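You operate a simulated robot arm through the tools that you are given. There is no shell and no other tool. Be economical: measure what you need, move in short steps, check, and stop when the job is done.

The job below is to be done with a simulated robot arm. You get a single attempt, and the scene is never put back.

TASK
Press the marker button two times. Then close the teal drawer. Then open the left cupboard door, take the teal bobbin and put it on the upper shelf of the teal cupboard, then shut the door. Then put the white dowel on the green-tipped board. Then turn the depth dial to 20 mm. Then open the green bench drawer, put the blue wedge from the inside of the green bench drawer on the shelf under the teal cupboard and shut the drawer again. Then take the blue-tipped leg and leave it on the yellow board. Then put one of the brown pegs from the top of the steel bench on top of the white block. Then take the yellow peg on the shelf under the steel bench and put it away on the grey peg tray. Then put one of the white pegs from the top of the steel bench on the cooling rack. Then shut the cabinet door. Then shut the dust drawer. The order counts.

Only the result counts: the job must be done as asked and must still hold three seconds after the hand-in. Knocking over, shifting, dropping, spilling or breaking anything else fails it.

THE ROBOT
A 7-joint arm with a two-finger parallel gripper on a trunk, on a base that drives. Base frame: it is fixed to the floor where the robot stands at the start and does not move with it; the origin is under the middle of the robot, x ahead of it, y to its left, z up; the surface under the hand at the start is at about z = 0.86. Units: m, rad, N and s.
With the tool pointing down near the work surface it reaches from about 0.36 to 0.78 m from the robot's upright axis, wherever it stands. Its first joint turns from -2.496 to 2.496 rad. Places, roughly: blue wedge (8x3x3 cm) [0.4, 1.8, 0.7]; blue-tipped leg (4x4x20 cm) [0.4, 2.4, 1]; brown peg (3x3x7 cm) [-0.9, -4, 0.9]; cabinet door [-1.7, 2.7, 0.4]; cooling rack [0.5, -3.3, 0.9]; depth dial [0.5, 1.7, 0.9]; dust drawer [-2.6, 3, 0.9]; green bench drawer [0.5, 1.7, 0.7]; green-tipped board (26x6x3 cm) [-1.2, 3.1, 0.9]; grey peg tray (33x22 cm) [0.44, -1.14, 0.86]; left cupboard door [-0.3, 3.2, 1.5]; marker button [0.5, 0.2, 0.9]; shelf under the teal cupboard [-0.2, 3.4, 0.6]; teal bobbin (5x5x15 cm) [0.4, 0.4, 0.9]; teal drawer [0.4, 0.1, 0.8]; upper shelf of the teal cupboard (26x66 cm) [-0.16, 3.38, 1.52]; white block (5x5x4 cm) [-0.9, -3.8, 0.9]; white dowel (3x2x8 cm) [0.6, 1.7, 0.9]; white peg (3x3x7 cm) [-1.1, -3.8, 0.9]; yellow board (22x23 cm) [0.46, -0.36, 0.88]; yellow peg (3x3x7 cm) [-1, -4, 0.4]. Payload 3 kg.
The tool frame sits at the grasp point between the pads (the TCP): z along the fingers, y along the line on which they close. The tips reach 0.03 m beyond it. Largest opening 0.11 m; finger width 0.02, thickness 0.01; the body of the gripper, 0.048 by 0.112 m, starts 0.055 m behind the TCP.
Orientation is that of the tool frame in the base frame, as a unit quaternion [w, x, y, z]. With the fingers straight down and closing along the base's y, the tool's x points along the base's -x, its y along +y and its z along -z.

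THE INTERFACE
- The arm moves only by the tool servo_tool. Its argument "deltas" is a list of rows, each a list of 3 entries, a list of its own where there are three numbers: the turn, a rotation vector about the base's x, y, z in rad, then the shift along the base's x, y, z in m, then the gripper command, from -1 (shut) to 1 (fully open), values between in proportion. In form: [[[wx, wy, wz], [tx, ty, tz], gripper], ...]. A call has 1 to 8 rows; each row shifts and turns the commanded pose from where the row before left it. Each row takes 0.2 s and may step no farther than 0.05 m and 0.15 rad from the row before; otherwise, or with a gripper value out of range, the whole call is refused. A pose out of reach is approached as far as the arm can. The call stops where the force on the tool passes 40 N (or 10 N more than at its start, if that is more) or the arm is blocked; 0.2 s more then pass. Each finger travels about 0.153 m/s and halts on what it meets, pressing with about 21 N; the grip force reading is that of the motor and also rises with nothing between the fingers. The clock runs only during rows and for 0.2 s after the last one: add rows that do not move to give the fingers time. It gives the time, the measured TCP pose, the force on the tool (base axes), the opening and the grip force at its end, in the units of the frame above (readings bear some noise), with the torque about the TCP (base axes, N m) and any sound that the robot's microphone picked up, and new pictures: "show" is both (left out), scene, wrist or none.
- Cameras (640 x 400 px; columns grow to the right, rows downward): "scene" is now at [0.5632, -0.0608, 1.3795]; the picture's right is [0.00, -0.17, -0.99], its down [-0.36, -0.92, 0.16] and it looks along [-0.93, 0.35, -0.06] (base axes); focal length 214 px, centre (320, 200). "wrist" rides on the gripper at [0.072, 0.017, -0.103] in the tool frame; the picture's right is [-0.23, 0.97, 0.00], its down [-0.76, -0.18, -0.62] and it looks along [-0.61, -0.14, 0.78] (tool axes); focal length 222 px, centre (320, 200). There is no depth. A picture from a camera that has moved, and an enlarged one, comes with that camera's place and axes in the base frame and with its lens.
- lift_body(by): slides the trunk up (or, below 0, down) by that many m; the arm and the scene camera ride with it, the base frame stays. It gives what a move gives, with no picture.
- base_move(legs): drives the robot by 1 to 6 legs, each [ahead, turn to the left] in m and rad, along the robot's own axes; the way and the turn of a leg run together, so that a leg with both is an arc; at most 1.5 m and 3.142 rad a leg. The arm and the cameras ride along, it lands a little off, and it stops where it bumps. It gives what a move gives, and a new picture of the scene camera.
- turn_head(pan, tilt): turns the head with the scene camera to pan (to the left, within 1.396 rad either way) and tilt (down, from -0.506 to 1.204), counted from straight ahead of the robot. It gives what a move gives, and a new picture of the scene camera.
- zoom(camera, box): a new picture of the part [left, top, right, bottom] of that camera's present view, enlarged. No time passes.
- sign_off(): hands the job in; it is judged then, once.

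Work in short steps. Places have to be worked out from the pictures, the camera data and where the tool is seen: move nearer, look again, correct. Check each grasp and each placing, and mend what went wrong. You have 556 turns and 360 pictures in all, those below and enlarged ones among them. Open the gripper and draw the arm clear of the work before you hand the job in, unless the task says otherwise; then end with one line.

The tools are called after "Emit:" as name(argument=value, ...) on one line, values as JSON. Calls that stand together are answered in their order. servo_tool: Moves the arm, as the interface text tells. Its arguments: {"type":"object","properties":{"deltas":{"type":"array","items":{"type":"array"}},"show":{"type":"string","enum":["both","scene","wrist","none"]}},"required":["deltas"]} The other tools are called the same way: lift_body (by) slides the trunk up or down; base_move (legs) drives the base; turn_head (pan, tilt) turns the head that bears the scene camera; zoom (camera, box) takes an enlarged picture of a part of a camera's view; sign_off () hands the job in.

At the start:

```text
t: 0.0
position: [0.5542, -0.1144, 1.257]
tcp_rot: [0.0, -0.003, 1.0, 0.0]
ft_force: [0.5, -0.5, 0.5]
wrist_torque: [0.02, 0.0, 0.0]
grip_width: 0.11
gripper_force: 0.1
trunk travel left (down, up): [-0.325, 0.165]
robot x, y, heading: [0.0019, -0.011, -0.001]
head pan, tilt: [1.4, 1.201]
```

scene: 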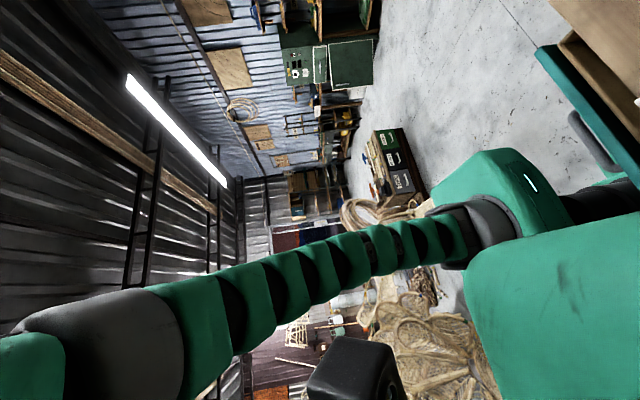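
wrist: 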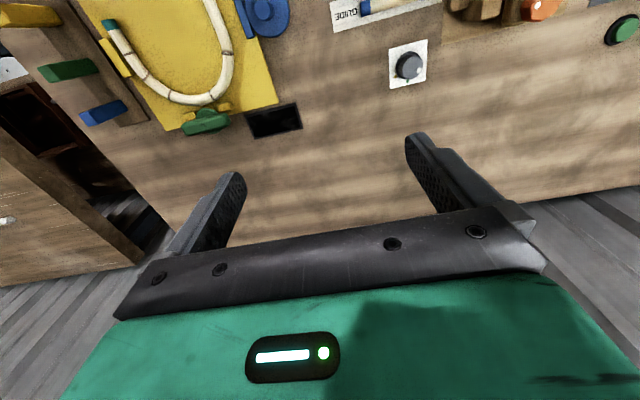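

The head is turned aside; I turn it to look straight ahead and down at the work.

Emit:
turn_head(pan=0, tilt=0.7)

```text
t: 1.5
position: [0.5545, -0.1147, 1.2577]
tcp_rot: [0.0, -0.004, 1.0, 0.0]
ft_force: [-0.4, -0.1, 0.0]
wrist_torque: [-0.01, 0.04, 0.02]
grip_width: 0.1099
gripper_force: 0.0
trunk travel left (down, up): [-0.325, 0.165]
robot x, y, heading: [0.0012, -0.0084, -0.001]
head pan, tilt: [0.0, 0.7]
camera scene: at [0.5995, -0.1156, 1.3045], right [0.01, -1.0, 0.0], down [-0.76, -0.01, 0.64], along [-0.64, 0.0, -0.76], focal length 214 px, centre (320, 200)
```

scene: 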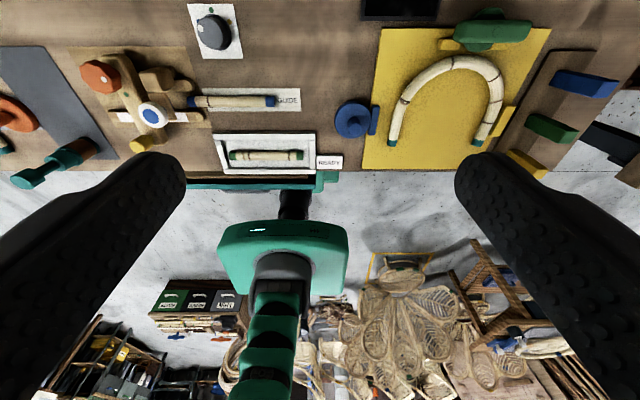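

The camera pose data agrees with what is seen (yellow board works out at about [0.49,-0.38]). The scene camera seems to ride near the hand; I tilt it to 0 to test that and get a top view.

Emit:
turn_head(pan=0, tilt=0)

Emit:
turn_head(pan=0, tilt=-0.5)

```text
t: 2.6
position: [0.5534, -0.1142, 1.2577]
tcp_rot: [0.001, -0.004, 1.0, 0.0]
ft_force: [0.0, 0.3, -0.6]
wrist_torque: [0.01, -0.01, -0.03]
grip_width: 0.11
gripper_force: 0.1
trunk travel left (down, up): [-0.325, 0.165]
robot x, y, heading: [-0.0024, -0.0132, 0.001]
head pan, tilt: [0.0, 0.0]
camera scene: at [0.6633, -0.1152, 1.2993], right [0.01, -1.0, 0.0], down [-1.0, -0.01, 0.0], along [0.0, 0.0, -1.0], focal length 214 px, centre (320, 200)
```

scene: 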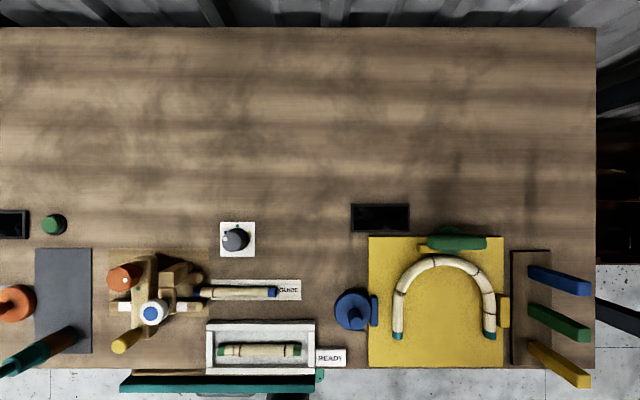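

```text
t: 3.5
position: [0.5534, -0.1143, 1.2576]
tcp_rot: [-0.001, -0.003, 1.0, 0.0]
ft_force: [0.3, -0.1, -0.4]
wrist_torque: [-0.01, -0.02, 0.02]
grip_width: 0.1102
gripper_force: 0.0
trunk travel left (down, up): [-0.325, 0.165]
robot x, y, heading: [-0.0004, -0.0103, -0.004]
head pan, tilt: [0.0, -0.499]
camera scene: at [0.7033, -0.1149, 1.3222], right [0.01, -1.0, 0.0], down [-0.88, -0.01, -0.48], along [0.48, 0.0, -0.88], focal length 214 px, centre (320, 200)
```

scene: 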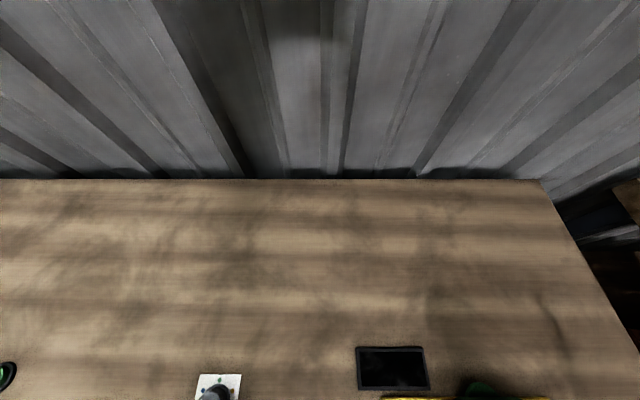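

The hand camera gives a true top view at tilt 0. I return to it and enlarge the button area.

Emit:
turn_head(pan=0, tilt=0)

Emit:
zoom(camera="scene", box=[0, 200, 320, 400])

```text
t: 4.5
position: [0.5534, -0.1145, 1.2583]
tcp_rot: [0.0, -0.004, 1.0, 0.0]
ft_force: [-0.2, -0.3, 0.4]
wrist_torque: [-0.05, 0.0, -0.04]
grip_width: 0.1101
gripper_force: 0.1
trunk travel left (down, up): [-0.325, 0.165]
robot x, y, heading: [-0.0002, -0.0102, -0.0]
head pan, tilt: [0.0, 0.0]
camera scene: at [0.6635, -0.1152, 1.2994], right [0.01, -1.0, 0.0], down [-1.0, -0.01, 0.0], along [0.0, 0.0, -1.0], focal length 214 px, centre (320, 200)
```

scene: 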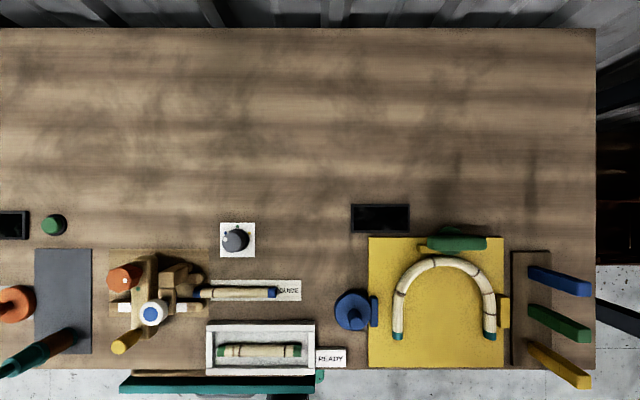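

```text
2.00 times, centred on (160, 300) of scene
camera zoom: at [0.6635, -0.1152, 1.2994], right [0.01, -1.0, 0.0], down [-1.0, -0.01, 0.0], along [0.0, 0.0, -1.0], focal length 429 px, centre (640, 0)
```

zoom: 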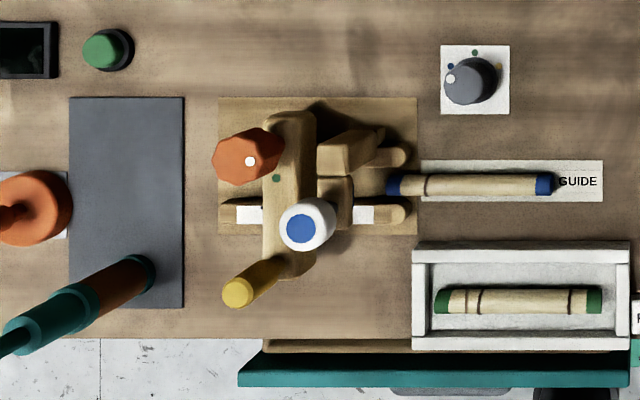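

The white post with blue cap on the wooden jig is probably the marker button. I move the hand over it to look closer.

Emit:
servo_tool(deltas=[[[0, 0, 0], [-0.02, 0.045, 0], 1], [[0, 0, 0], [-0.02, 0.045, 0], 1], [[0, 0, 0], [-0.02, 0.045, 0], 1], [[0, 0, 0], [-0.02, 0.045, 0], 1], [[0, 0, 0], [-0.02, 0.045, 0], 1], [[0, 0, 0], [-0.01, 0.045, 0], 1]])

```text
t: 5.9
position: [0.4427, 0.1564, 1.2557]
tcp_rot: [0.0, -0.003, 1.0, 0.0]
ft_force: [-0.5, -0.3, 0.4]
wrist_torque: [0.09, 0.01, -0.01]
grip_width: 0.1102
gripper_force: 0.0
trunk travel left (down, up): [-0.325, 0.165]
robot x, y, heading: [-0.0019, -0.0125, -0.006]
head pan, tilt: [0.0, 0.0]
camera scene: at [0.5525, 0.1563, 1.2965], right [0.01, -1.0, 0.0], down [-1.0, -0.01, 0.0], along [0.0, 0.0, -1.0], focal length 214 px, centre (320, 200)
camera wrist: at [0.3702, 0.1738, 1.3576], right [0.22, 0.98, 0.0], down [0.76, -0.17, 0.62], along [0.61, -0.14, -0.78], focal length 222 px, centre (320, 200)
```

scene: 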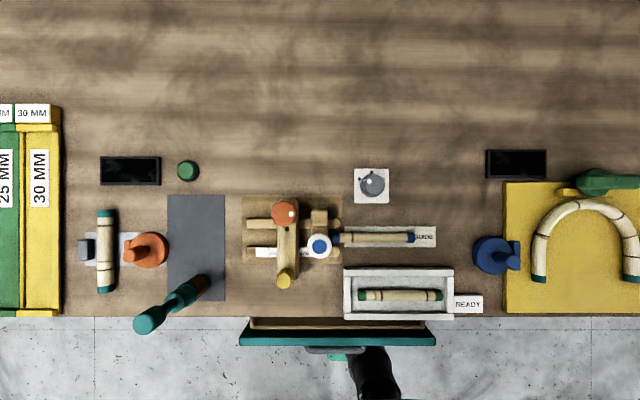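
wrist: 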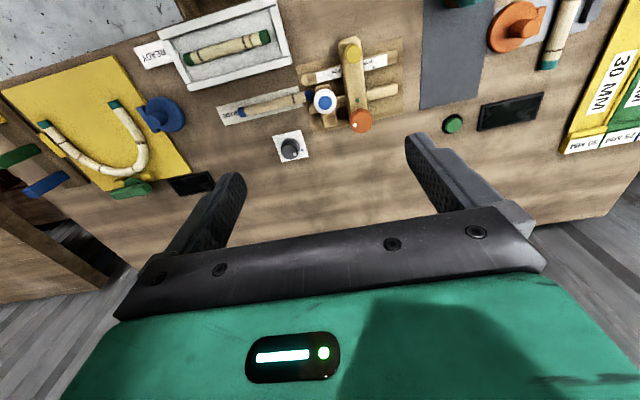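

I enlarge the jig in both cameras.

Emit:
zoom(camera="scene", box=[230, 150, 440, 360])

Emit:
zoom(camera="wrist", box=[200, 0, 440, 160])

```text
1.90 times, centred on (335, 255) of scene
camera zoom: at [0.5525, 0.1563, 1.2965], right [0.01, -1.0, 0.0], down [-1.0, -0.01, 0.0], along [0.0, 0.0, -1.0], focal length 408 px, centre (291, 95)
```

zoom: 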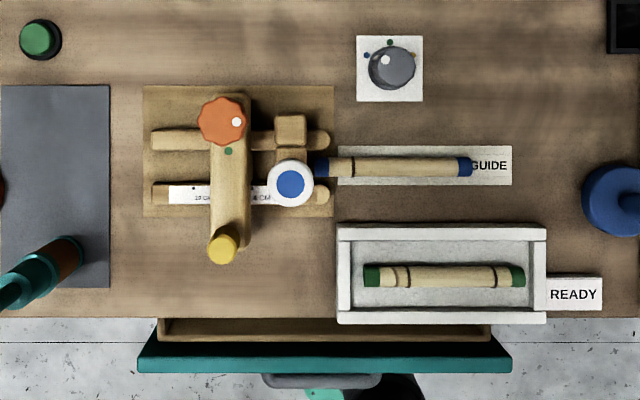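

```text
2.50 times, centred on (320, 80) of wrist
camera zoom: at [0.3702, 0.1738, 1.3576], right [0.22, 0.98, 0.0], down [0.76, -0.17, 0.62], along [0.61, -0.14, -0.78], focal length 555 px, centre (320, 500)
```

zoom: 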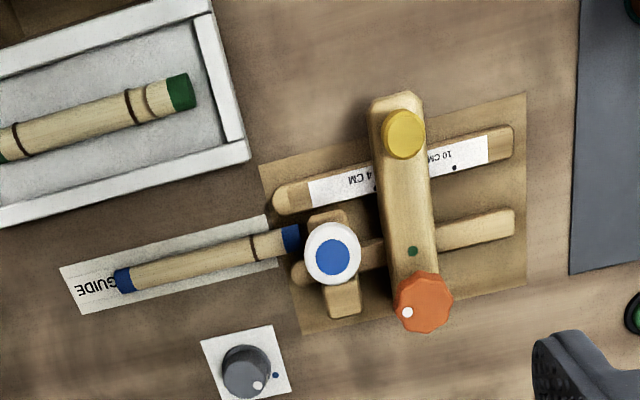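

The white cap with a blue dot (top about [0.478, 0.157, 0.951] by parallax) is the jig's marker plunger. I shut the fingers and come down above it.

Emit:
servo_tool(deltas=[[[0, 0, 0], [0.035, 0, -0.04], -1], [[0, 0, 0], [0, 0, -0.05], -1], [[0, 0, 0], [0, 0, -0.05], -1], [[0, 0, 0], [0, 0, -0.05], -1], [[0, 0, 0], [0, 0, -0.035], -1]])

```text
refused: row 1 steps farther than a row can; nothing moved
```

Row 1 was too long; I split it.

Emit:
servo_tool(deltas=[[[0, 0, 0], [0.035, 0, -0.03], -1], [[0, 0, 0], [0, 0, -0.05], -1], [[0, 0, 0], [0, 0, -0.05], -1], [[0, 0, 0], [0, 0, -0.05], -1], [[0, 0, 0], [0, 0, -0.04], -1]])

```text
t: 7.1
position: [0.4809, 0.1552, 1.0407]
tcp_rot: [0.0, -0.004, 1.0, 0.0]
ft_force: [-0.3, 0.3, 0.1]
wrist_torque: [-0.03, -0.03, 0.01]
grip_width: 0.0
gripper_force: 21.1
trunk travel left (down, up): [-0.325, 0.165]
robot x, y, heading: [0.0011, -0.0127, 0.001]
head pan, tilt: [0.0, 0.0]
camera scene: at [0.5896, 0.1539, 1.0818], right [0.01, -1.0, 0.0], down [-1.0, -0.01, 0.0], along [0.0, 0.0, -1.0], focal length 214 px, centre (320, 200)
camera wrist: at [0.4073, 0.1713, 1.1427], right [0.22, 0.98, 0.0], down [0.76, -0.17, 0.62], along [0.61, -0.14, -0.78], focal length 222 px, centre (320, 200)
```

scene: 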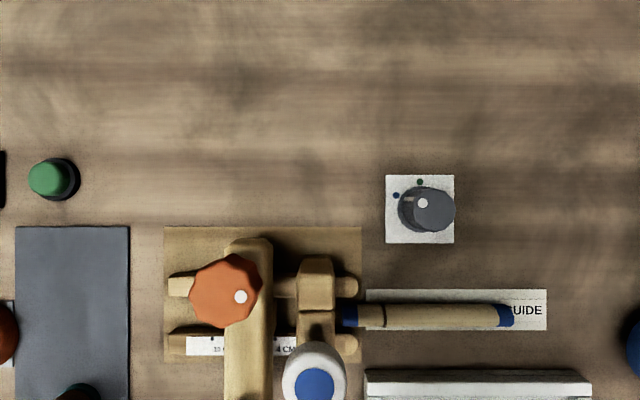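
wrist: 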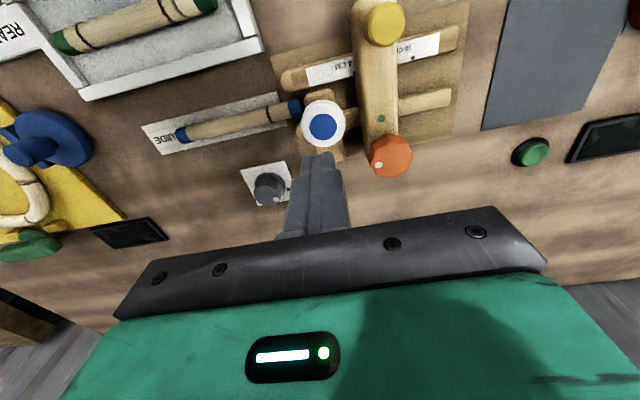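

The cap reads at [0.477, 0.1575]; I align and lower in small rows until contact.

Emit:
servo_tool(deltas=[[[0, 0, 0], [-0.003, 0.002, -0.03], -1], [[0, 0, 0], [0, 0, -0.02], -1], [[0, 0, 0], [0, 0, -0.004], -1], [[0, 0, 0], [0, 0, -0.004], -1], [[0, 0, 0], [0, 0, -0.004], -1], [[0, 0, 0], [0, 0, -0.004], -1]], show="wrist")

```text
t: 8.5
position: [0.4763, 0.1564, 0.9714]
tcp_rot: [-0.001, -0.003, 1.0, 0.0]
ft_force: [-0.7, -0.2, 2.2]
wrist_torque: [0.01, 0.0, -0.03]
grip_width: 0.0001
gripper_force: 21.3
trunk travel left (down, up): [-0.325, 0.165]
robot x, y, heading: [-0.0002, -0.0105, 0.003]
head pan, tilt: [0.0, 0.0]
heard: click
camera wrist: at [0.4029, 0.1738, 1.0744], right [0.22, 0.98, 0.0], down [0.76, -0.17, 0.62], along [0.61, -0.14, -0.78], focal length 222 px, centre (320, 200)
```

wrist: 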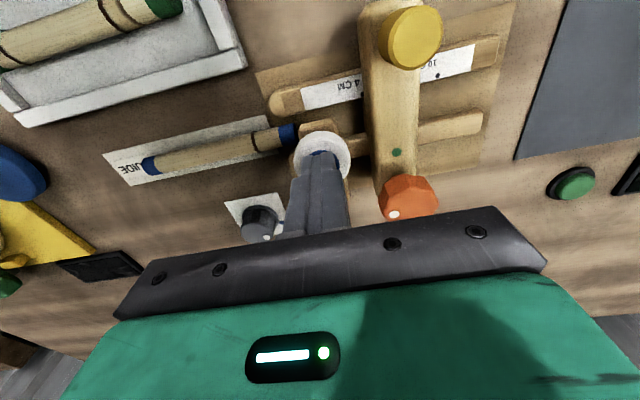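

One click heard. I rise to release and look.

Emit:
servo_tool(deltas=[[[0, 0, 0], [0, 0, 0.02], -1], [[0, 0, 0], [0, 0, 0.02], -1], [[0, 0, 0], [0, 0, 0], -1], [[0, 0, 0], [0, 0, 0], -1]], show="wrist")

Emit:
servo_tool(deltas=[[[0, 0, 0], [0, 0, -0.02], -1], [[0, 0, 0], [0, 0, -0.008], -1], [[0, 0, 0], [0, 0, -0.004], -1], [[0, 0, 0], [0, 0, -0.004], -1], [[0, 0, 0], [0, 0, -0.004], -1]], show="wrist")

```text
t: 9.5
position: [0.4756, 0.1566, 1.0111]
tcp_rot: [-0.001, -0.004, 1.0, 0.0]
ft_force: [-0.5, 0.2, -0.1]
wrist_torque: [0.0, -0.05, -0.02]
grip_width: 0.0
gripper_force: 20.8
trunk travel left (down, up): [-0.325, 0.165]
robot x, y, heading: [-0.0022, -0.0113, 0.0]
head pan, tilt: [0.0, 0.0]
camera wrist: at [0.4025, 0.1723, 1.1136], right [0.22, 0.98, 0.0], down [0.76, -0.17, 0.62], along [0.61, -0.14, -0.78], focal length 222 px, centre (320, 200)
```

wrist: 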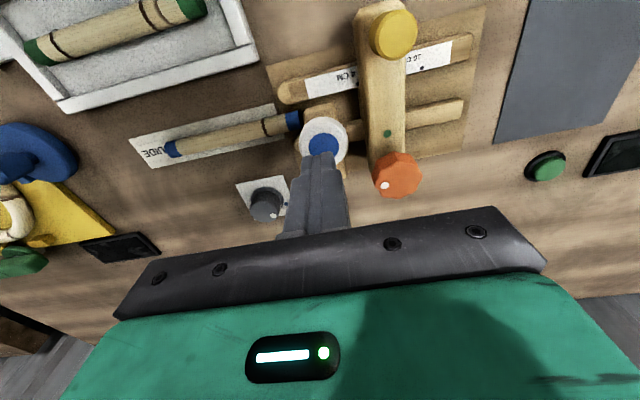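

```text
t: 10.7
position: [0.476, 0.1576, 0.972]
tcp_rot: [-0.001, -0.003, 1.0, 0.0]
ft_force: [-0.4, -0.9, 3.0]
wrist_torque: [-0.03, 0.0, 0.03]
grip_width: 0.0002
gripper_force: 21.3
trunk travel left (down, up): [-0.325, 0.165]
robot x, y, heading: [-0.0013, -0.0114, -0.0]
head pan, tilt: [0.0, 0.0]
heard: click
camera wrist: at [0.4026, 0.1731, 1.0748], right [0.22, 0.98, 0.0], down [0.76, -0.17, 0.62], along [0.61, -0.14, -0.78], focal length 222 px, centre (320, 200)
```

wrist: 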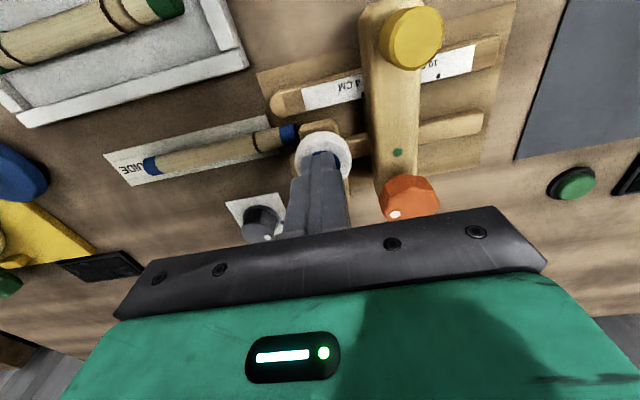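

Two clicks done. I rise clear and back the base 0.3 m so the drawer front comes into reach.

Emit:
servo_tool(deltas=[[[0, 0, 0], [0, 0, 0.04], -1], [[0, 0, 0], [0, 0, 0.05], -1], [[0, 0, 0], [0, 0.03, 0.03], -1]], show="none")

Emit:
base_move(legs=[[-0.35, 0]])

```text
t: 11.5
position: [0.4742, 0.1884, 1.0948]
tcp_rot: [0.001, -0.004, 1.0, 0.0]
ft_force: [0.5, 0.3, -0.2]
wrist_torque: [0.04, 0.02, 0.0]
grip_width: 0.0
gripper_force: 20.9
trunk travel left (down, up): [-0.325, 0.165]
robot x, y, heading: [0.0059, -0.0132, -0.002]
head pan, tilt: [0.0, 0.0]
```

```text
t: 13.7
position: [0.1216, 0.1889, 1.0949]
tcp_rot: [0.0, -0.003, 1.0, 0.0]
ft_force: [0.5, -0.4, -0.1]
wrist_torque: [0.0, 0.01, 0.02]
grip_width: 0.0001
gripper_force: 21.2
trunk travel left (down, up): [-0.325, 0.165]
robot x, y, heading: [-0.3497, -0.0107, 0.0]
head pan, tilt: [0.0, 0.0]
camera scene: at [0.2323, 0.1878, 1.1353], right [0.01, -1.0, 0.0], down [-1.0, -0.01, 0.0], along [0.0, 0.0, -1.0], focal length 214 px, centre (320, 200)
```

scene: 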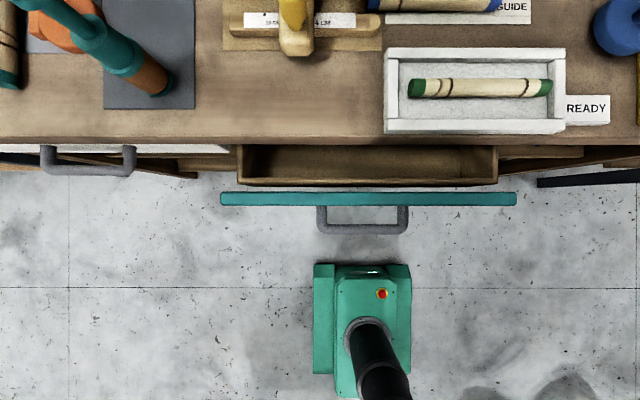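

The drawer front lies at x≈0.23, y −0.09..0.33, handle around y 0.12. I lower the shut fingers ahead of the face at y 0.23.

Emit:
servo_tool(deltas=[[[0, 0, 0], [0.02, 0.04, 0], -1], [[0, 0, 0], [0.02, 0, -0.045], -1], [[0, 0, 0], [0.01, 0, -0.045], -1], [[0, 0, 0], [0, 0, -0.045], -1], [[0, 0, 0], [0, 0, -0.045], -1], [[0, 0, 0], [0, 0, -0.045], -1], [[0, 0, 0], [0, 0, -0.045], -1]])

```text
t: 15.3
position: [0.1731, 0.2296, 0.821]
tcp_rot: [-0.001, -0.003, 1.0, 0.001]
ft_force: [0.5, 0.4, 0.3]
wrist_torque: [0.04, -0.01, -0.01]
grip_width: 0.0
gripper_force: 21.3
trunk travel left (down, up): [-0.325, 0.165]
robot x, y, heading: [-0.3484, -0.0128, 0.001]
head pan, tilt: [0.0, 0.0]
camera scene: at [0.2829, 0.2285, 0.8629], right [0.01, -1.0, 0.0], down [-1.0, -0.01, 0.0], along [0.0, 0.0, -1.0], focal length 214 px, centre (320, 200)
camera wrist: at [0.1005, 0.2456, 0.9239], right [0.22, 0.98, 0.0], down [0.76, -0.17, 0.62], along [0.61, -0.14, -0.78], focal length 222 px, centre (320, 200)
```

scene: 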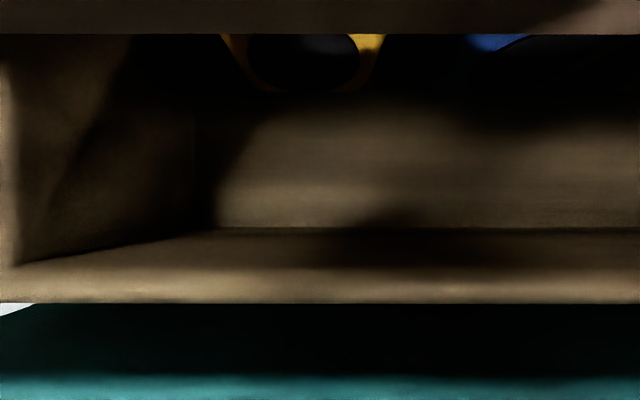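
wrist: 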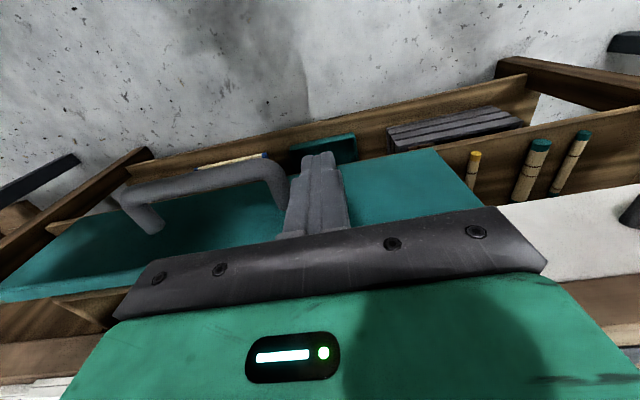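

Fingers are in front of the face beside the handle. I push forward.

Emit:
servo_tool(deltas=[[[0, 0, 0], [0.03, 0, 0], -1], [[0, 0, 0], [0.02, 0, 0], -1], [[0, 0, 0], [0.02, 0, 0], -1], [[0, 0, 0], [0.02, 0, 0], -1], [[0, 0, 0], [0.02, 0, 0], -1], [[0, 0, 0], [0.015, 0, 0], -1], [[0, 0, 0], [0.01, 0, 0], -1], [[0, 0, 0], [0.01, 0, 0], -1]], show="wrist")

```text
t: 16.6
position: [0.2759, 0.2304, 0.8276]
tcp_rot: [-0.004, -0.005, 1.0, -0.002]
ft_force: [-38.2, -0.3, 21.0]
wrist_torque: [-0.32, -5.53, -0.79]
grip_width: 0.0
gripper_force: 21.2
trunk travel left (down, up): [-0.325, 0.165]
robot x, y, heading: [-0.3521, -0.0092, 0.004]
head pan, tilt: [0.0, 0.0]
stopped in row 6: the force on the tool passed its limit at 58 N (the readings are from after the stop); the commanded pose is now the measured one
camera wrist: at [0.2038, 0.2462, 0.9306], right [0.22, 0.98, -0.01], down [0.77, -0.17, 0.62], along [0.6, -0.14, -0.79], focal length 222 px, centre (320, 200)
```

wrist: 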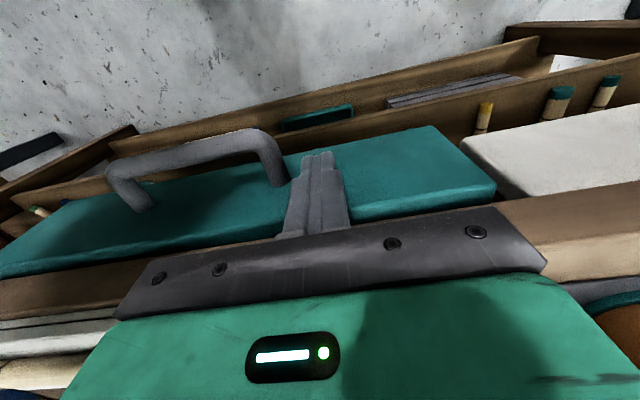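

The push ended hard at x≈0.276; the front seems flush with its neighbour. I back off, rise and check.

Emit:
servo_tool(deltas=[[[0, 0, 0], [-0.04, 0, 0], -1], [[0, 0, 0], [-0.04, 0, 0], -1], [[0, 0, 0], [0, 0, 0.05], -1], [[0, 0, 0], [0, 0, 0.05], -1], [[0, 0, 0], [0, 0, 0.05], -1], [[0, 0, 0], [0, 0, 0.05], -1], [[0, 0, 0], [0, 0, 0.05], -1]], show="scene")

```text
t: 18.2
position: [0.2032, 0.2241, 1.0722]
tcp_rot: [-0.006, -0.005, 1.0, -0.002]
ft_force: [0.1, 0.2, 0.8]
wrist_torque: [-0.02, 0.02, -0.02]
grip_width: 0.0
gripper_force: 21.1
trunk travel left (down, up): [-0.325, 0.165]
robot x, y, heading: [-0.3512, -0.0105, -0.002]
head pan, tilt: [0.0, 0.0]
camera scene: at [0.3134, 0.2244, 1.1126], right [0.01, -1.0, 0.0], down [-1.0, -0.01, 0.01], along [-0.01, 0.0, -1.0], focal length 214 px, centre (320, 200)
```

scene: 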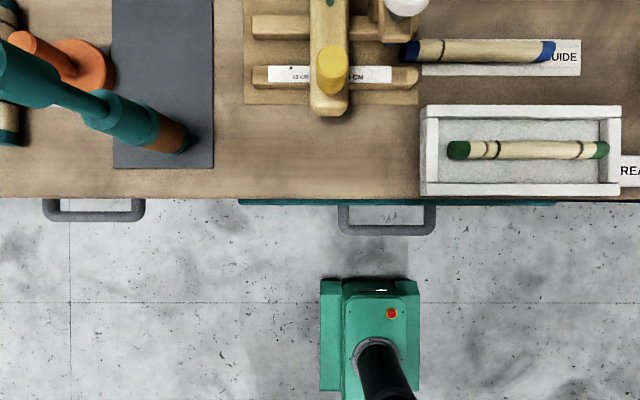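

The teal front looks nearly home but perhaps slightly proud. I push again to find where contact and the stop are.

Emit:
servo_tool(deltas=[[[0, 0, 0], [0, 0, -0.05], -1], [[0, 0, 0], [0, 0, -0.05], -1], [[0, 0, 0], [0, 0, -0.05], -1], [[0, 0, 0], [0, 0, -0.05], -1], [[0, 0, 0], [0, 0, -0.05], -1]], show="none")

Emit:
servo_tool(deltas=[[[0, 0, 0], [0.04, 0, 0], -1], [[0, 0, 0], [0.02, 0, 0], -1], [[0, 0, 0], [0.01, 0, 0], -1], [[0, 0, 0], [0.01, 0, 0], -1], [[0, 0, 0], [0.01, 0, 0], -1], [[0, 0, 0], [0.01, 0, 0], -1]], show="wrist")

```text
t: 19.4
position: [0.2, 0.2283, 0.8225]
tcp_rot: [-0.006, -0.004, 1.0, -0.001]
ft_force: [-0.8, 0.0, 0.0]
wrist_torque: [0.01, 0.03, 0.0]
grip_width: 0.0
gripper_force: 20.8
trunk travel left (down, up): [-0.325, 0.165]
robot x, y, heading: [-0.3502, -0.0107, 0.002]
head pan, tilt: [0.0, 0.0]
```

```text
t: 20.5
position: [0.2745, 0.2288, 0.8247]
tcp_rot: [-0.01, -0.005, 1.0, -0.003]
ft_force: [-32.9, -0.6, 16.2]
wrist_torque: [-0.12, -4.8, -0.76]
grip_width: 0.0
gripper_force: 21.0
trunk travel left (down, up): [-0.325, 0.165]
robot x, y, heading: [-0.3519, -0.0115, 0.001]
head pan, tilt: [0.0, 0.0]
stopped in row 5: the force on the tool passed its limit at 53 N (the readings are from after the stop); the commanded pose is now the measured one
camera wrist: at [0.2037, 0.245, 0.9281], right [0.22, 0.98, -0.01], down [0.78, -0.17, 0.61], along [0.59, -0.14, -0.79], focal length 222 px, centre (320, 200)
```

wrist: 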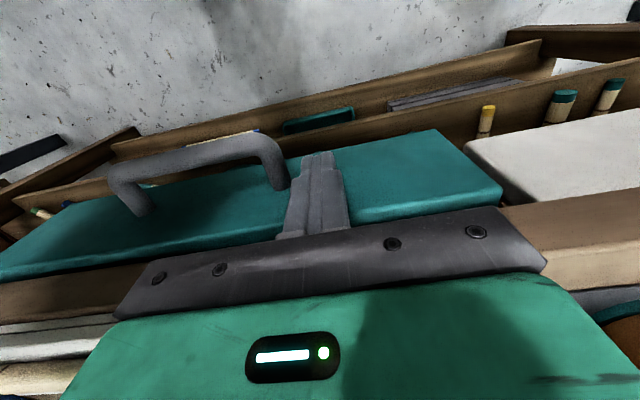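

The torque says contact was high above the TCP – most likely the head camera unit (front of the hand) against the jig bar, not the drawer. I back off, rise, and check the jig.

Emit:
servo_tool(deltas=[[[0, 0, 0], [-0.04, 0, 0], -1], [[0, 0, 0], [-0.04, 0, 0], -1], [[0, 0, 0], [0, 0, 0.05], -1], [[0, 0, 0], [0, 0, 0.05], -1], [[0, 0, 0], [0, 0, 0.05], -1], [[0, 0, 0], [0, 0, 0.05], -1], [[0, 0, 0], [0, 0, 0.05], -1]], show="none")

Emit:
base_move(legs=[[-0.2, 0]])

```text
t: 22.1
position: [0.1959, 0.2281, 1.0724]
tcp_rot: [-0.01, -0.004, 1.0, -0.004]
ft_force: [-0.2, 0.3, 0.0]
wrist_torque: [-0.02, 0.01, -0.01]
grip_width: 0.0
gripper_force: 20.9
trunk travel left (down, up): [-0.325, 0.165]
robot x, y, heading: [-0.3503, -0.0087, -0.003]
head pan, tilt: [0.0, 0.0]
```

```text
t: 23.7
position: [-0.0056, 0.2286, 1.0737]
tcp_rot: [-0.009, -0.005, 1.0, -0.002]
ft_force: [-1.0, -0.8, 0.1]
wrist_torque: [-0.02, 0.03, -0.02]
grip_width: 0.0
gripper_force: 21.3
trunk travel left (down, up): [-0.325, 0.165]
robot x, y, heading: [-0.5525, -0.0104, -0.002]
head pan, tilt: [0.0, 0.0]
camera scene: at [0.1046, 0.2278, 1.112], right [0.01, -1.0, 0.01], down [-1.0, -0.01, 0.02], along [-0.02, -0.01, -1.0], focal length 214 px, centre (320, 200)
```

scene: 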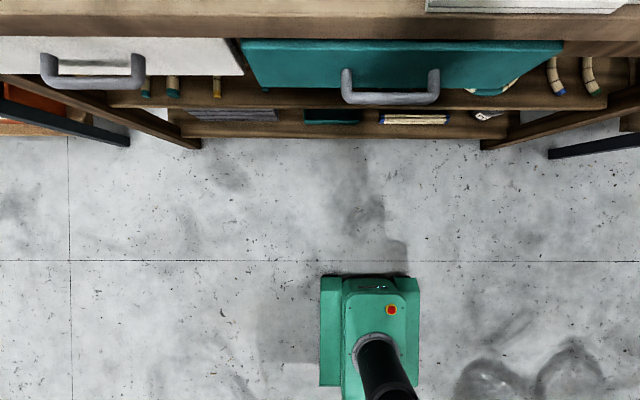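

I turn the hand to point forward (tool horizontal), which puts the head camera on top looking ahead.

Emit:
servo_tool(deltas=[[[0, -0.1428, 0], [0, 0, 0], -1], [[0, -0.1428, 0], [0, 0, 0], -1], [[0, -0.1428, 0], [0, 0, 0], -1], [[0, -0.1428, 0], [0, 0, 0], -1], [[0, -0.1428, 0], [0, 0, 0], -1], [[0, -0.1428, 0], [0, 0, 0], -1], [[0, -0.1428, 0], [0, 0, 0], -1], [[0, -0.1428, 0], [0, 0, 0], -1]], show="none")

Emit:
servo_tool(deltas=[[[0, -0.1428, 0], [0, 0, 0], -1], [[0, -0.1428, 0], [0, 0, 0], -1], [[0, -0.1428, 0], [0, 0, 0], -1]])

```text
t: 25.5
position: [-0.0059, 0.2273, 1.0755]
tcp_rot: [0.534, -0.002, 0.845, -0.004]
ft_force: [0.4, -0.5, -0.2]
wrist_torque: [-0.01, 0.0, 0.02]
grip_width: 0.0
gripper_force: 20.8
trunk travel left (down, up): [-0.325, 0.165]
robot x, y, heading: [-0.5546, -0.009, -0.002]
head pan, tilt: [0.0, 0.0]
```

```text
t: 26.3
position: [-0.0052, 0.2329, 1.0822]
tcp_rot: [0.702, -0.002, 0.712, -0.006]
ft_force: [-1.6, 0.1, -0.2]
wrist_torque: [-0.01, 0.03, 0.0]
grip_width: 0.0001
gripper_force: 21.2
out of reach, approached as far as the arm can: row 3
trunk travel left (down, up): [-0.325, 0.165]
robot x, y, heading: [-0.5502, -0.0154, 0.001]
head pan, tilt: [0.0, 0.0]
camera scene: at [-0.0444, 0.2326, 1.1942], right [-0.01, -1.0, 0.01], down [-0.02, -0.01, -1.0], along [1.0, -0.01, -0.02], focal length 214 px, centre (320, 200)
camera wrist: at [-0.1103, 0.2496, 1.0102], right [0.01, 0.98, 0.22], down [-0.61, -0.16, 0.77], along [0.79, -0.14, 0.6], focal length 222 px, centre (320, 200)
```

scene: 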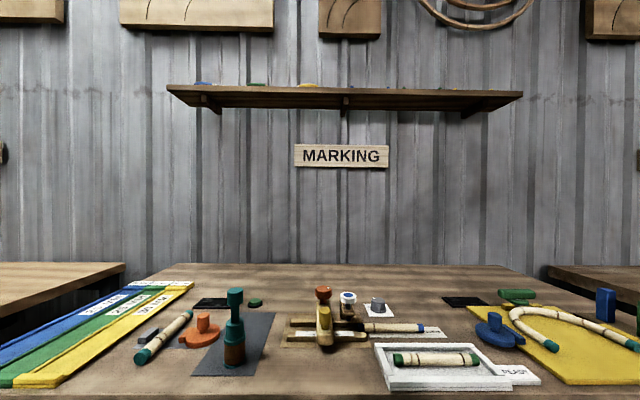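
wrist: 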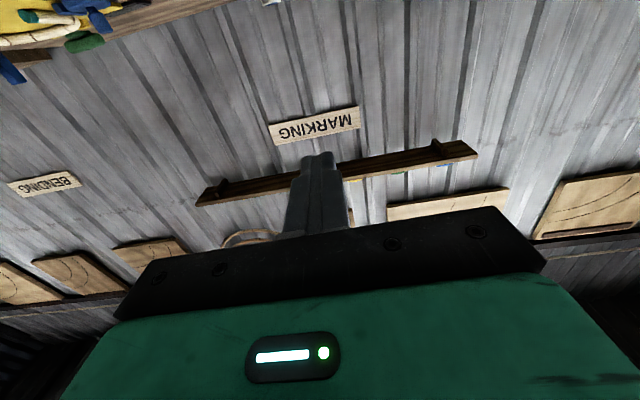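

The hand looks straight ahead at the MARKING bench. I lower the trunk so the hand faces the drawer and tilt the head down a little.

Emit:
lift_body(by=-0.27)

Emit:
turn_head(pan=0, tilt=0.2)

```text
t: 29.0
position: [-0.006, 0.2336, 0.8113]
tcp_rot: [0.7, 0.0, 0.714, -0.007]
ft_force: [0.3, -0.2, 0.2]
wrist_torque: [0.0, 0.02, 0.0]
grip_width: 0.0
gripper_force: 21.4
trunk travel left (down, up): [-0.055, 0.435]
robot x, y, heading: [-0.5578, -0.0114, -0.006]
head pan, tilt: [0.0, 0.0]
```

```text
t: 29.8
position: [-0.0051, 0.2333, 0.8131]
tcp_rot: [0.701, 0.0, 0.713, -0.006]
ft_force: [1.2, -0.6, -0.6]
wrist_torque: [0.04, 0.01, -0.02]
grip_width: 0.0
gripper_force: 21.0
trunk travel left (down, up): [-0.055, 0.435]
robot x, y, heading: [-0.5507, -0.0123, -0.003]
head pan, tilt: [0.0, 0.201]
camera scene: at [-0.0413, 0.2324, 0.9056], right [-0.01, -1.0, 0.01], down [-0.22, -0.01, -0.98], along [0.98, -0.01, -0.22], focal length 214 px, centre (320, 200)
```

scene: 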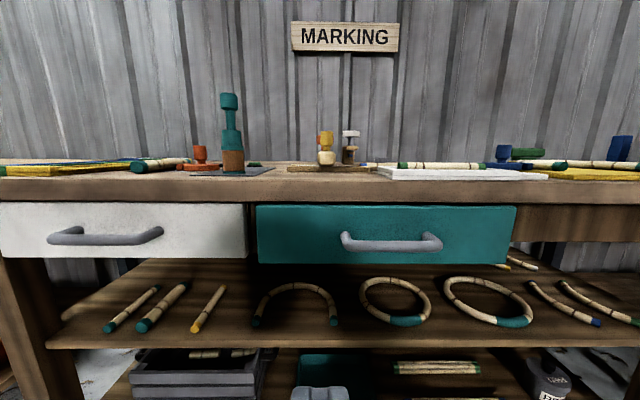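

The teal front is about 2 cm closer than the white one, so not yet shut. I push its face at z≈0.775, y≈0.24 with the fingertips.

Emit:
servo_tool(deltas=[[[0, 0, 0], [0, 0.007, -0.04], -1], [[0, 0, 0], [0.05, 0, 0], -1], [[0, 0, 0], [0.05, 0, 0], -1], [[0, 0, 0], [0.05, 0, 0], -1], [[0, 0, 0], [0.05, 0, 0], -1], [[0, 0, 0], [0.03, 0, 0], -1]], show="scene")

```text
t: 31.2
position: [0.2246, 0.2391, 0.7686]
tcp_rot: [0.7, -0.001, 0.714, -0.006]
ft_force: [-1.4, 0.0, 0.3]
wrist_torque: [0.02, 0.04, -0.01]
grip_width: 0.0001
gripper_force: 20.8
trunk travel left (down, up): [-0.055, 0.435]
robot x, y, heading: [-0.5521, -0.0106, 0.002]
head pan, tilt: [0.0, 0.201]
camera scene: at [0.1892, 0.2393, 0.8618], right [-0.01, -1.0, 0.01], down [-0.22, -0.01, -0.98], along [0.98, -0.01, -0.22], focal length 214 px, centre (320, 200)
```

scene: 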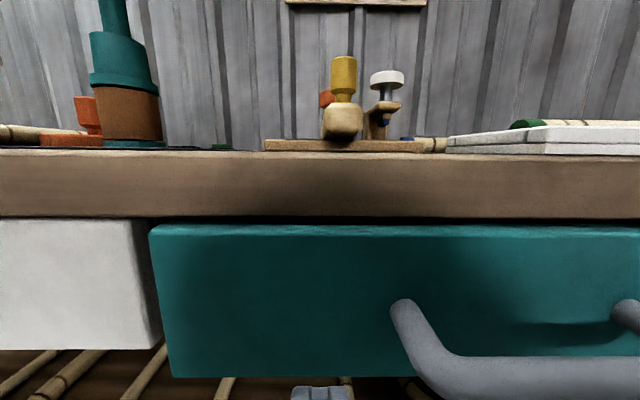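

Teal front is clearly proud. I push on in small steps.

Emit:
servo_tool(deltas=[[[0, 0, 0], [0.02, 0, 0], -1], [[0, 0, 0], [0.01, 0, 0], -1], [[0, 0, 0], [0.01, 0, 0], -1], [[0, 0, 0], [0.01, 0, 0], -1], [[0, 0, 0], [0.01, 0, 0], -1], [[0, 0, 0], [0.01, 0, 0], -1], [[0, 0, 0], [0.01, 0, 0], -1]], show="scene")

```text
t: 32.7
position: [0.2944, 0.2401, 0.7725]
tcp_rot: [0.7, -0.001, 0.714, -0.005]
ft_force: [-47.0, -12.1, 5.3]
wrist_torque: [-0.21, -0.57, -0.22]
grip_width: 0.0002
gripper_force: 20.7
trunk travel left (down, up): [-0.055, 0.435]
robot x, y, heading: [-0.5559, -0.0141, 0.007]
head pan, tilt: [0.0, 0.201]
stopped in row 7: the force on the tool passed its limit at 66 N (the readings are from after the stop); the commanded pose is now the measured one
camera scene: at [0.259, 0.2396, 0.8659], right [-0.01, -1.0, 0.01], down [-0.22, -0.01, -0.98], along [0.98, -0.01, -0.22], focal length 214 px, centre (320, 200)
```

scene: 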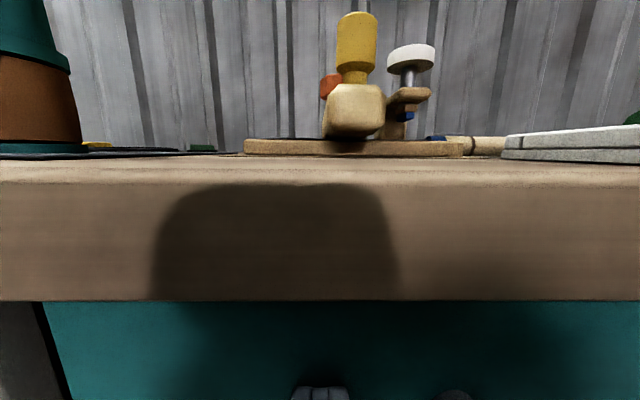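

Firm stop at tip x≈0.325. I back off and compare with the white drawer.

Emit:
servo_tool(deltas=[[[0, 0, 0], [-0.05, 0, 0], -1], [[0, 0, 0], [-0.05, 0, 0], -1], [[0, 0, 0], [-0.05, 0, 0], -1], [[0, 0, 0], [-0.05, 0, 0], -1], [[0, 0, 0], [-0.05, 0, 0], -1], [[0, 0, 0], [-0.05, 0, 0], -1]], show="scene")

```text
t: 34.1
position: [-0.0039, 0.2388, 0.7679]
tcp_rot: [0.699, -0.001, 0.715, -0.005]
ft_force: [-0.4, -1.7, -0.8]
wrist_torque: [0.01, -0.02, 0.05]
grip_width: 0.0002
gripper_force: 20.5
trunk travel left (down, up): [-0.055, 0.435]
robot x, y, heading: [-0.5558, -0.0094, 0.002]
head pan, tilt: [0.0, 0.201]
camera scene: at [-0.0399, 0.2381, 0.8621], right [-0.01, -1.0, 0.01], down [-0.22, -0.01, -0.97], along [0.97, -0.01, -0.22], focal length 214 px, centre (320, 200)
```

scene: 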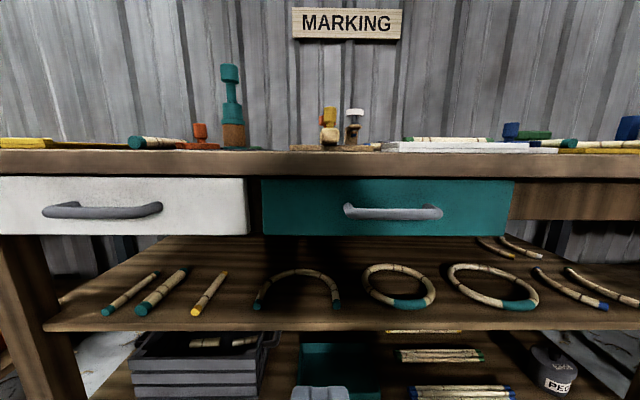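

The teal drawer is now flush. Next the cupboard: I raise the trunk and turn the base left to look along +y.

Emit:
lift_body(by=0.4)

Emit:
base_move(legs=[[0, 1.571]])

```text
t: 37.9
position: [-0.005, 0.2394, 1.1683]
tcp_rot: [0.699, -0.001, 0.715, -0.006]
ft_force: [-0.3, 0.4, -0.9]
wrist_torque: [0.01, -0.02, 0.0]
grip_width: 0.0002
gripper_force: 21.2
trunk travel left (down, up): [-0.455, 0.035]
robot x, y, heading: [-0.5548, -0.0116, 0.002]
head pan, tilt: [0.0, 0.201]
```

```text
t: 42.2
position: [-0.8019, 0.5403, 1.1674]
tcp_rot: [0.5, -0.505, 0.507, 0.488]
ft_force: [0.0, -0.2, 0.6]
wrist_torque: [0.02, 0.0, 0.03]
grip_width: 0.0
gripper_force: 21.0
trunk travel left (down, up): [-0.455, 0.035]
robot x, y, heading: [-0.5004, -0.0109, 1.556]
head pan, tilt: [0.0, 0.201]
camera scene: at [-0.8032, 0.5036, 1.2617], right [1.0, -0.01, 0.01], down [0.01, -0.22, -0.97], along [0.01, 0.97, -0.22], focal length 214 px, centre (320, 200)
```

scene: 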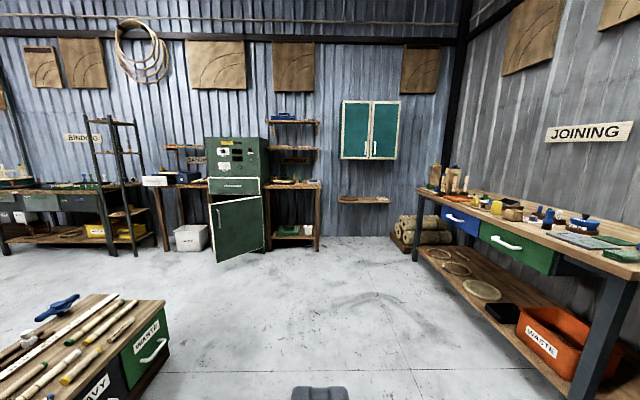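

Very clear overview: teal wall cupboard ahead at x −0.53..0.19, z 1.18..1.85. I bring the hand to the robot's centreline, then drive up toward it.

Emit:
servo_tool(deltas=[[[0, 0, 0], [0.05, 0, 0], 0], [[0, 0, 0], [0.05, 0, 0], 0], [[0, 0, 0], [0.05, 0, 0], 0], [[0, 0, 0], [0.05, 0, 0], 0], [[0, 0, 0], [0.05, 0, 0], 0], [[0, 0, 0], [0.04, 0, 0], 0]], show="none")

Emit:
base_move(legs=[[1.2, -0.1], [0.95, 0.11]])

```text
t: 43.6
position: [-0.6867, 0.5852, 1.1697]
tcp_rot: [0.5, -0.504, 0.507, 0.488]
ft_force: [-0.1, 0.1, -0.2]
wrist_torque: [0.03, -0.03, -0.05]
grip_width: 0.0549
gripper_force: 0.0
out of reach, approached as far as the arm can: row 2, 3, 4, 5, 6
trunk travel left (down, up): [-0.455, 0.035]
robot x, y, heading: [-0.4996, -0.0134, 1.559]
head pan, tilt: [0.0, 0.201]
```

```text
t: 54.3
position: [-0.6372, 2.7237, 1.1706]
tcp_rot: [-0.489, 0.516, -0.496, -0.498]
ft_force: [0.7, -0.3, 0.7]
wrist_torque: [0.01, -0.01, -0.03]
grip_width: 0.0551
gripper_force: 0.1
trunk travel left (down, up): [-0.455, 0.035]
robot x, y, heading: [-0.4248, 2.1389, 1.608]
head pan, tilt: [0.0, 0.201]
camera scene: at [-0.6372, 2.6867, 1.2644], right [1.0, 0.03, 0.01], down [0.02, -0.22, -0.97], along [-0.03, 0.97, -0.22], focal length 214 px, centre (320, 200)
```

scene: 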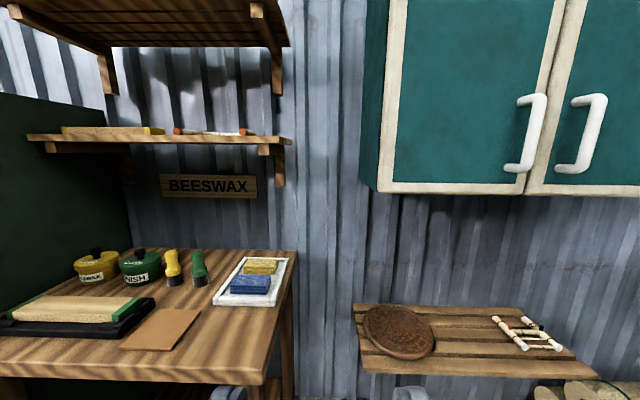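

The handle of the left door is a white vertical bow at roughly x −0.2, z 1.23–1.38. I drive 0.2 m nearer with a slight turn back to heading +y.

Emit:
base_move(legs=[[0.2, -0.04]])

```text
t: 55.9
position: [-0.616, 2.9297, 1.1702]
tcp_rot: [0.499, -0.506, 0.507, 0.488]
ft_force: [-0.2, 0.4, 0.5]
wrist_torque: [0.02, -0.01, 0.0]
grip_width: 0.055
gripper_force: 0.1
trunk travel left (down, up): [-0.455, 0.035]
robot x, y, heading: [-0.4323, 2.3356, 1.562]
head pan, tilt: [0.0, 0.201]
camera scene: at [-0.6183, 2.8928, 1.2646], right [1.0, -0.01, 0.01], down [0.01, -0.22, -0.97], along [0.01, 0.97, -0.22], focal length 214 px, centre (320, 200)
```

scene: 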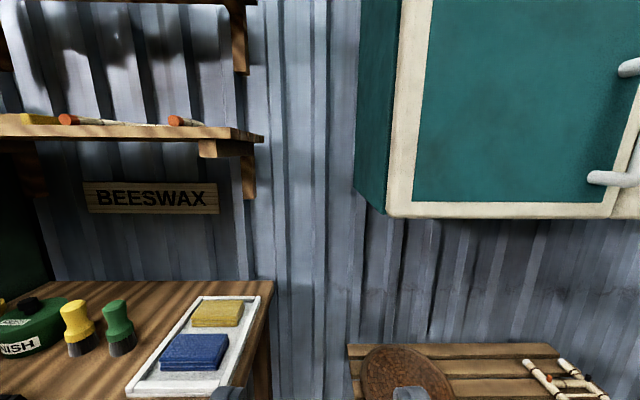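

Triangulation puts the cupboard front at y≈3.246 and the handle bar at x≈−0.172, z 1.24–1.38, y≈3.20. I swing the hand in front of the handle.

Emit:
servo_tool(deltas=[[[0, 0, 0], [0.044, 0.015, 0.013], 0.3], [[0, 0, 0], [0.044, 0.015, 0.013], 0.3], [[0, 0, 0], [0.044, 0.015, 0.013], 0.3], [[0, 0, 0], [0.044, 0.015, 0.013], 0.3], [[0, 0, 0], [0.044, 0.015, 0.013], 0.3], [[0, 0, 0], [0.044, 0.015, 0.013], 0.3], [[0, 0, 0], [0.044, 0.015, 0.013], 0.3], [[0, 0, 0], [0.044, 0.015, 0.013], 0.3]], show="none")

Emit:
servo_tool(deltas=[[[0, 0, 0], [0.044, 0.015, 0.013], 0.3], [[0, 0, 0], [0.044, 0.005, 0.013], 0.3]])

```text
t: 57.6
position: [-0.3142, 3.0464, 1.2913]
tcp_rot: [-0.498, 0.507, -0.506, -0.489]
ft_force: [-0.8, 0.0, 0.7]
wrist_torque: [0.0, 0.01, -0.04]
grip_width: 0.0717
gripper_force: 0.1
out of reach, approached as far as the arm can: row 1, 2, 3
trunk travel left (down, up): [-0.455, 0.035]
robot x, y, heading: [-0.43, 2.333, 1.564]
head pan, tilt: [0.0, 0.201]
```

```text
t: 58.2
position: [-0.2253, 3.0638, 1.3145]
tcp_rot: [-0.499, 0.507, -0.505, -0.489]
ft_force: [-1.0, 0.7, 0.0]
wrist_torque: [0.01, -0.02, -0.08]
grip_width: 0.0713
gripper_force: 0.0
trunk travel left (down, up): [-0.455, 0.035]
robot x, y, heading: [-0.429, 2.3306, 1.564]
head pan, tilt: [0.0, 0.201]
camera scene: at [-0.2276, 3.0268, 1.4085], right [1.0, -0.01, 0.01], down [0.01, -0.22, -0.97], along [0.01, 0.97, -0.22], focal length 214 px, centre (320, 200)
camera wrist: at [-0.2432, 2.9582, 1.2435], right [-0.98, 0.01, 0.22], down [0.16, -0.61, 0.78], along [0.14, 0.79, 0.59], focal length 222 px, centre (320, 200)
```

scene: 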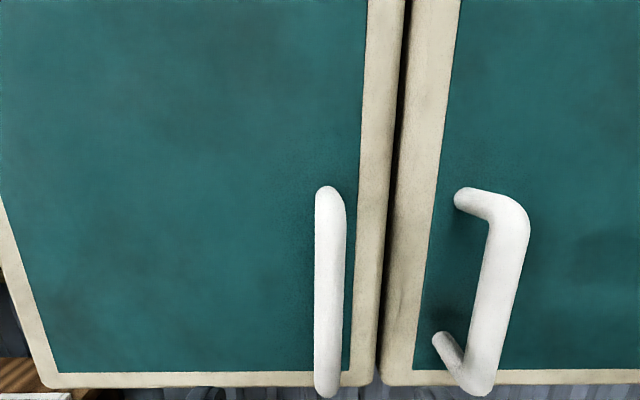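
wrist: 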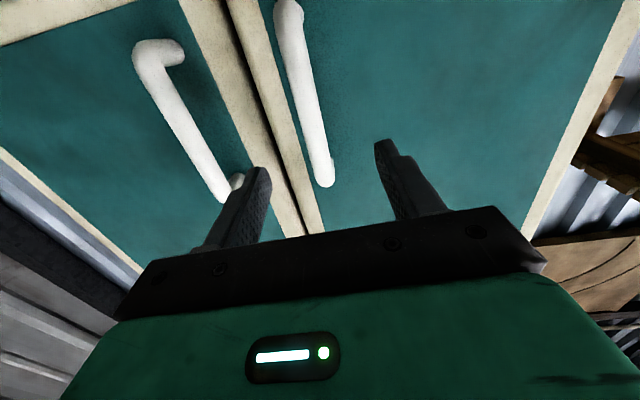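

Combining views, the bar is at about x −0.220, y 3.145, z 1.24–1.385. I advance 7.5 cm with the fingers astride it and close.

Emit:
servo_tool(deltas=[[[0, 0, 0], [0.003, 0.04, -0.005], 0.3], [[0, 0, 0], [0, 0.03, 0], 0.3], [[0, 0, 0], [0, 0, 0], -1], [[0, 0, 0], [0, 0, 0], -1], [[0, 0, 0], [0, 0, 0], -1]])

```text
t: 59.5
position: [-0.2194, 3.1341, 1.312]
tcp_rot: [0.499, -0.504, 0.507, 0.489]
ft_force: [14.7, -1.6, 0.2]
wrist_torque: [0.01, 0.49, -0.52]
grip_width: 0.0197
gripper_force: 44.9
trunk travel left (down, up): [-0.455, 0.035]
robot x, y, heading: [-0.4349, 2.3392, 1.563]
head pan, tilt: [0.0, 0.201]
camera scene: at [-0.221, 3.0983, 1.4056], right [1.0, -0.01, 0.01], down [0.0, -0.22, -0.97], along [0.01, 0.97, -0.22], focal length 214 px, centre (320, 200)
camera wrist: at [-0.2375, 3.0298, 1.2407], right [-0.98, 0.02, 0.22], down [0.16, -0.61, 0.78], along [0.15, 0.79, 0.59], focal length 222 px, centre (320, 200)
```

scene: 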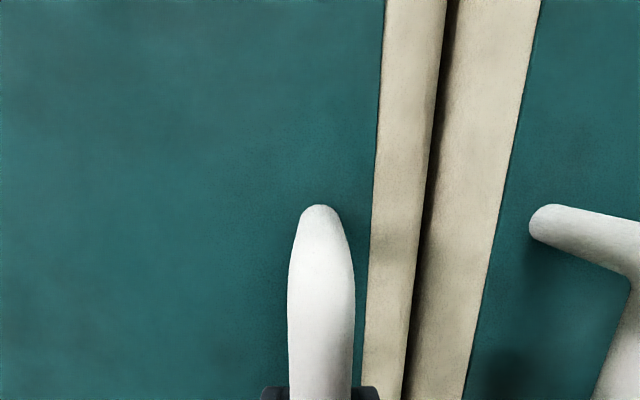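
wrist: 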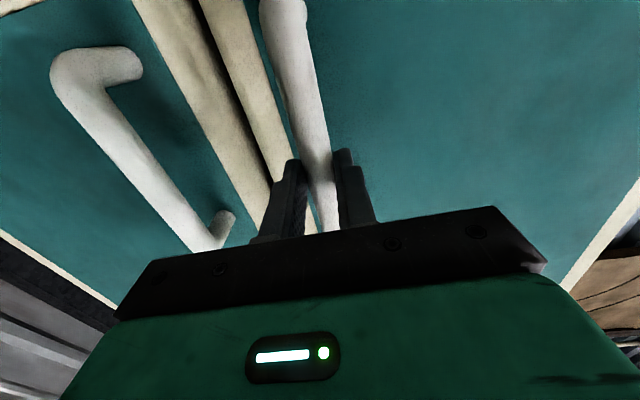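

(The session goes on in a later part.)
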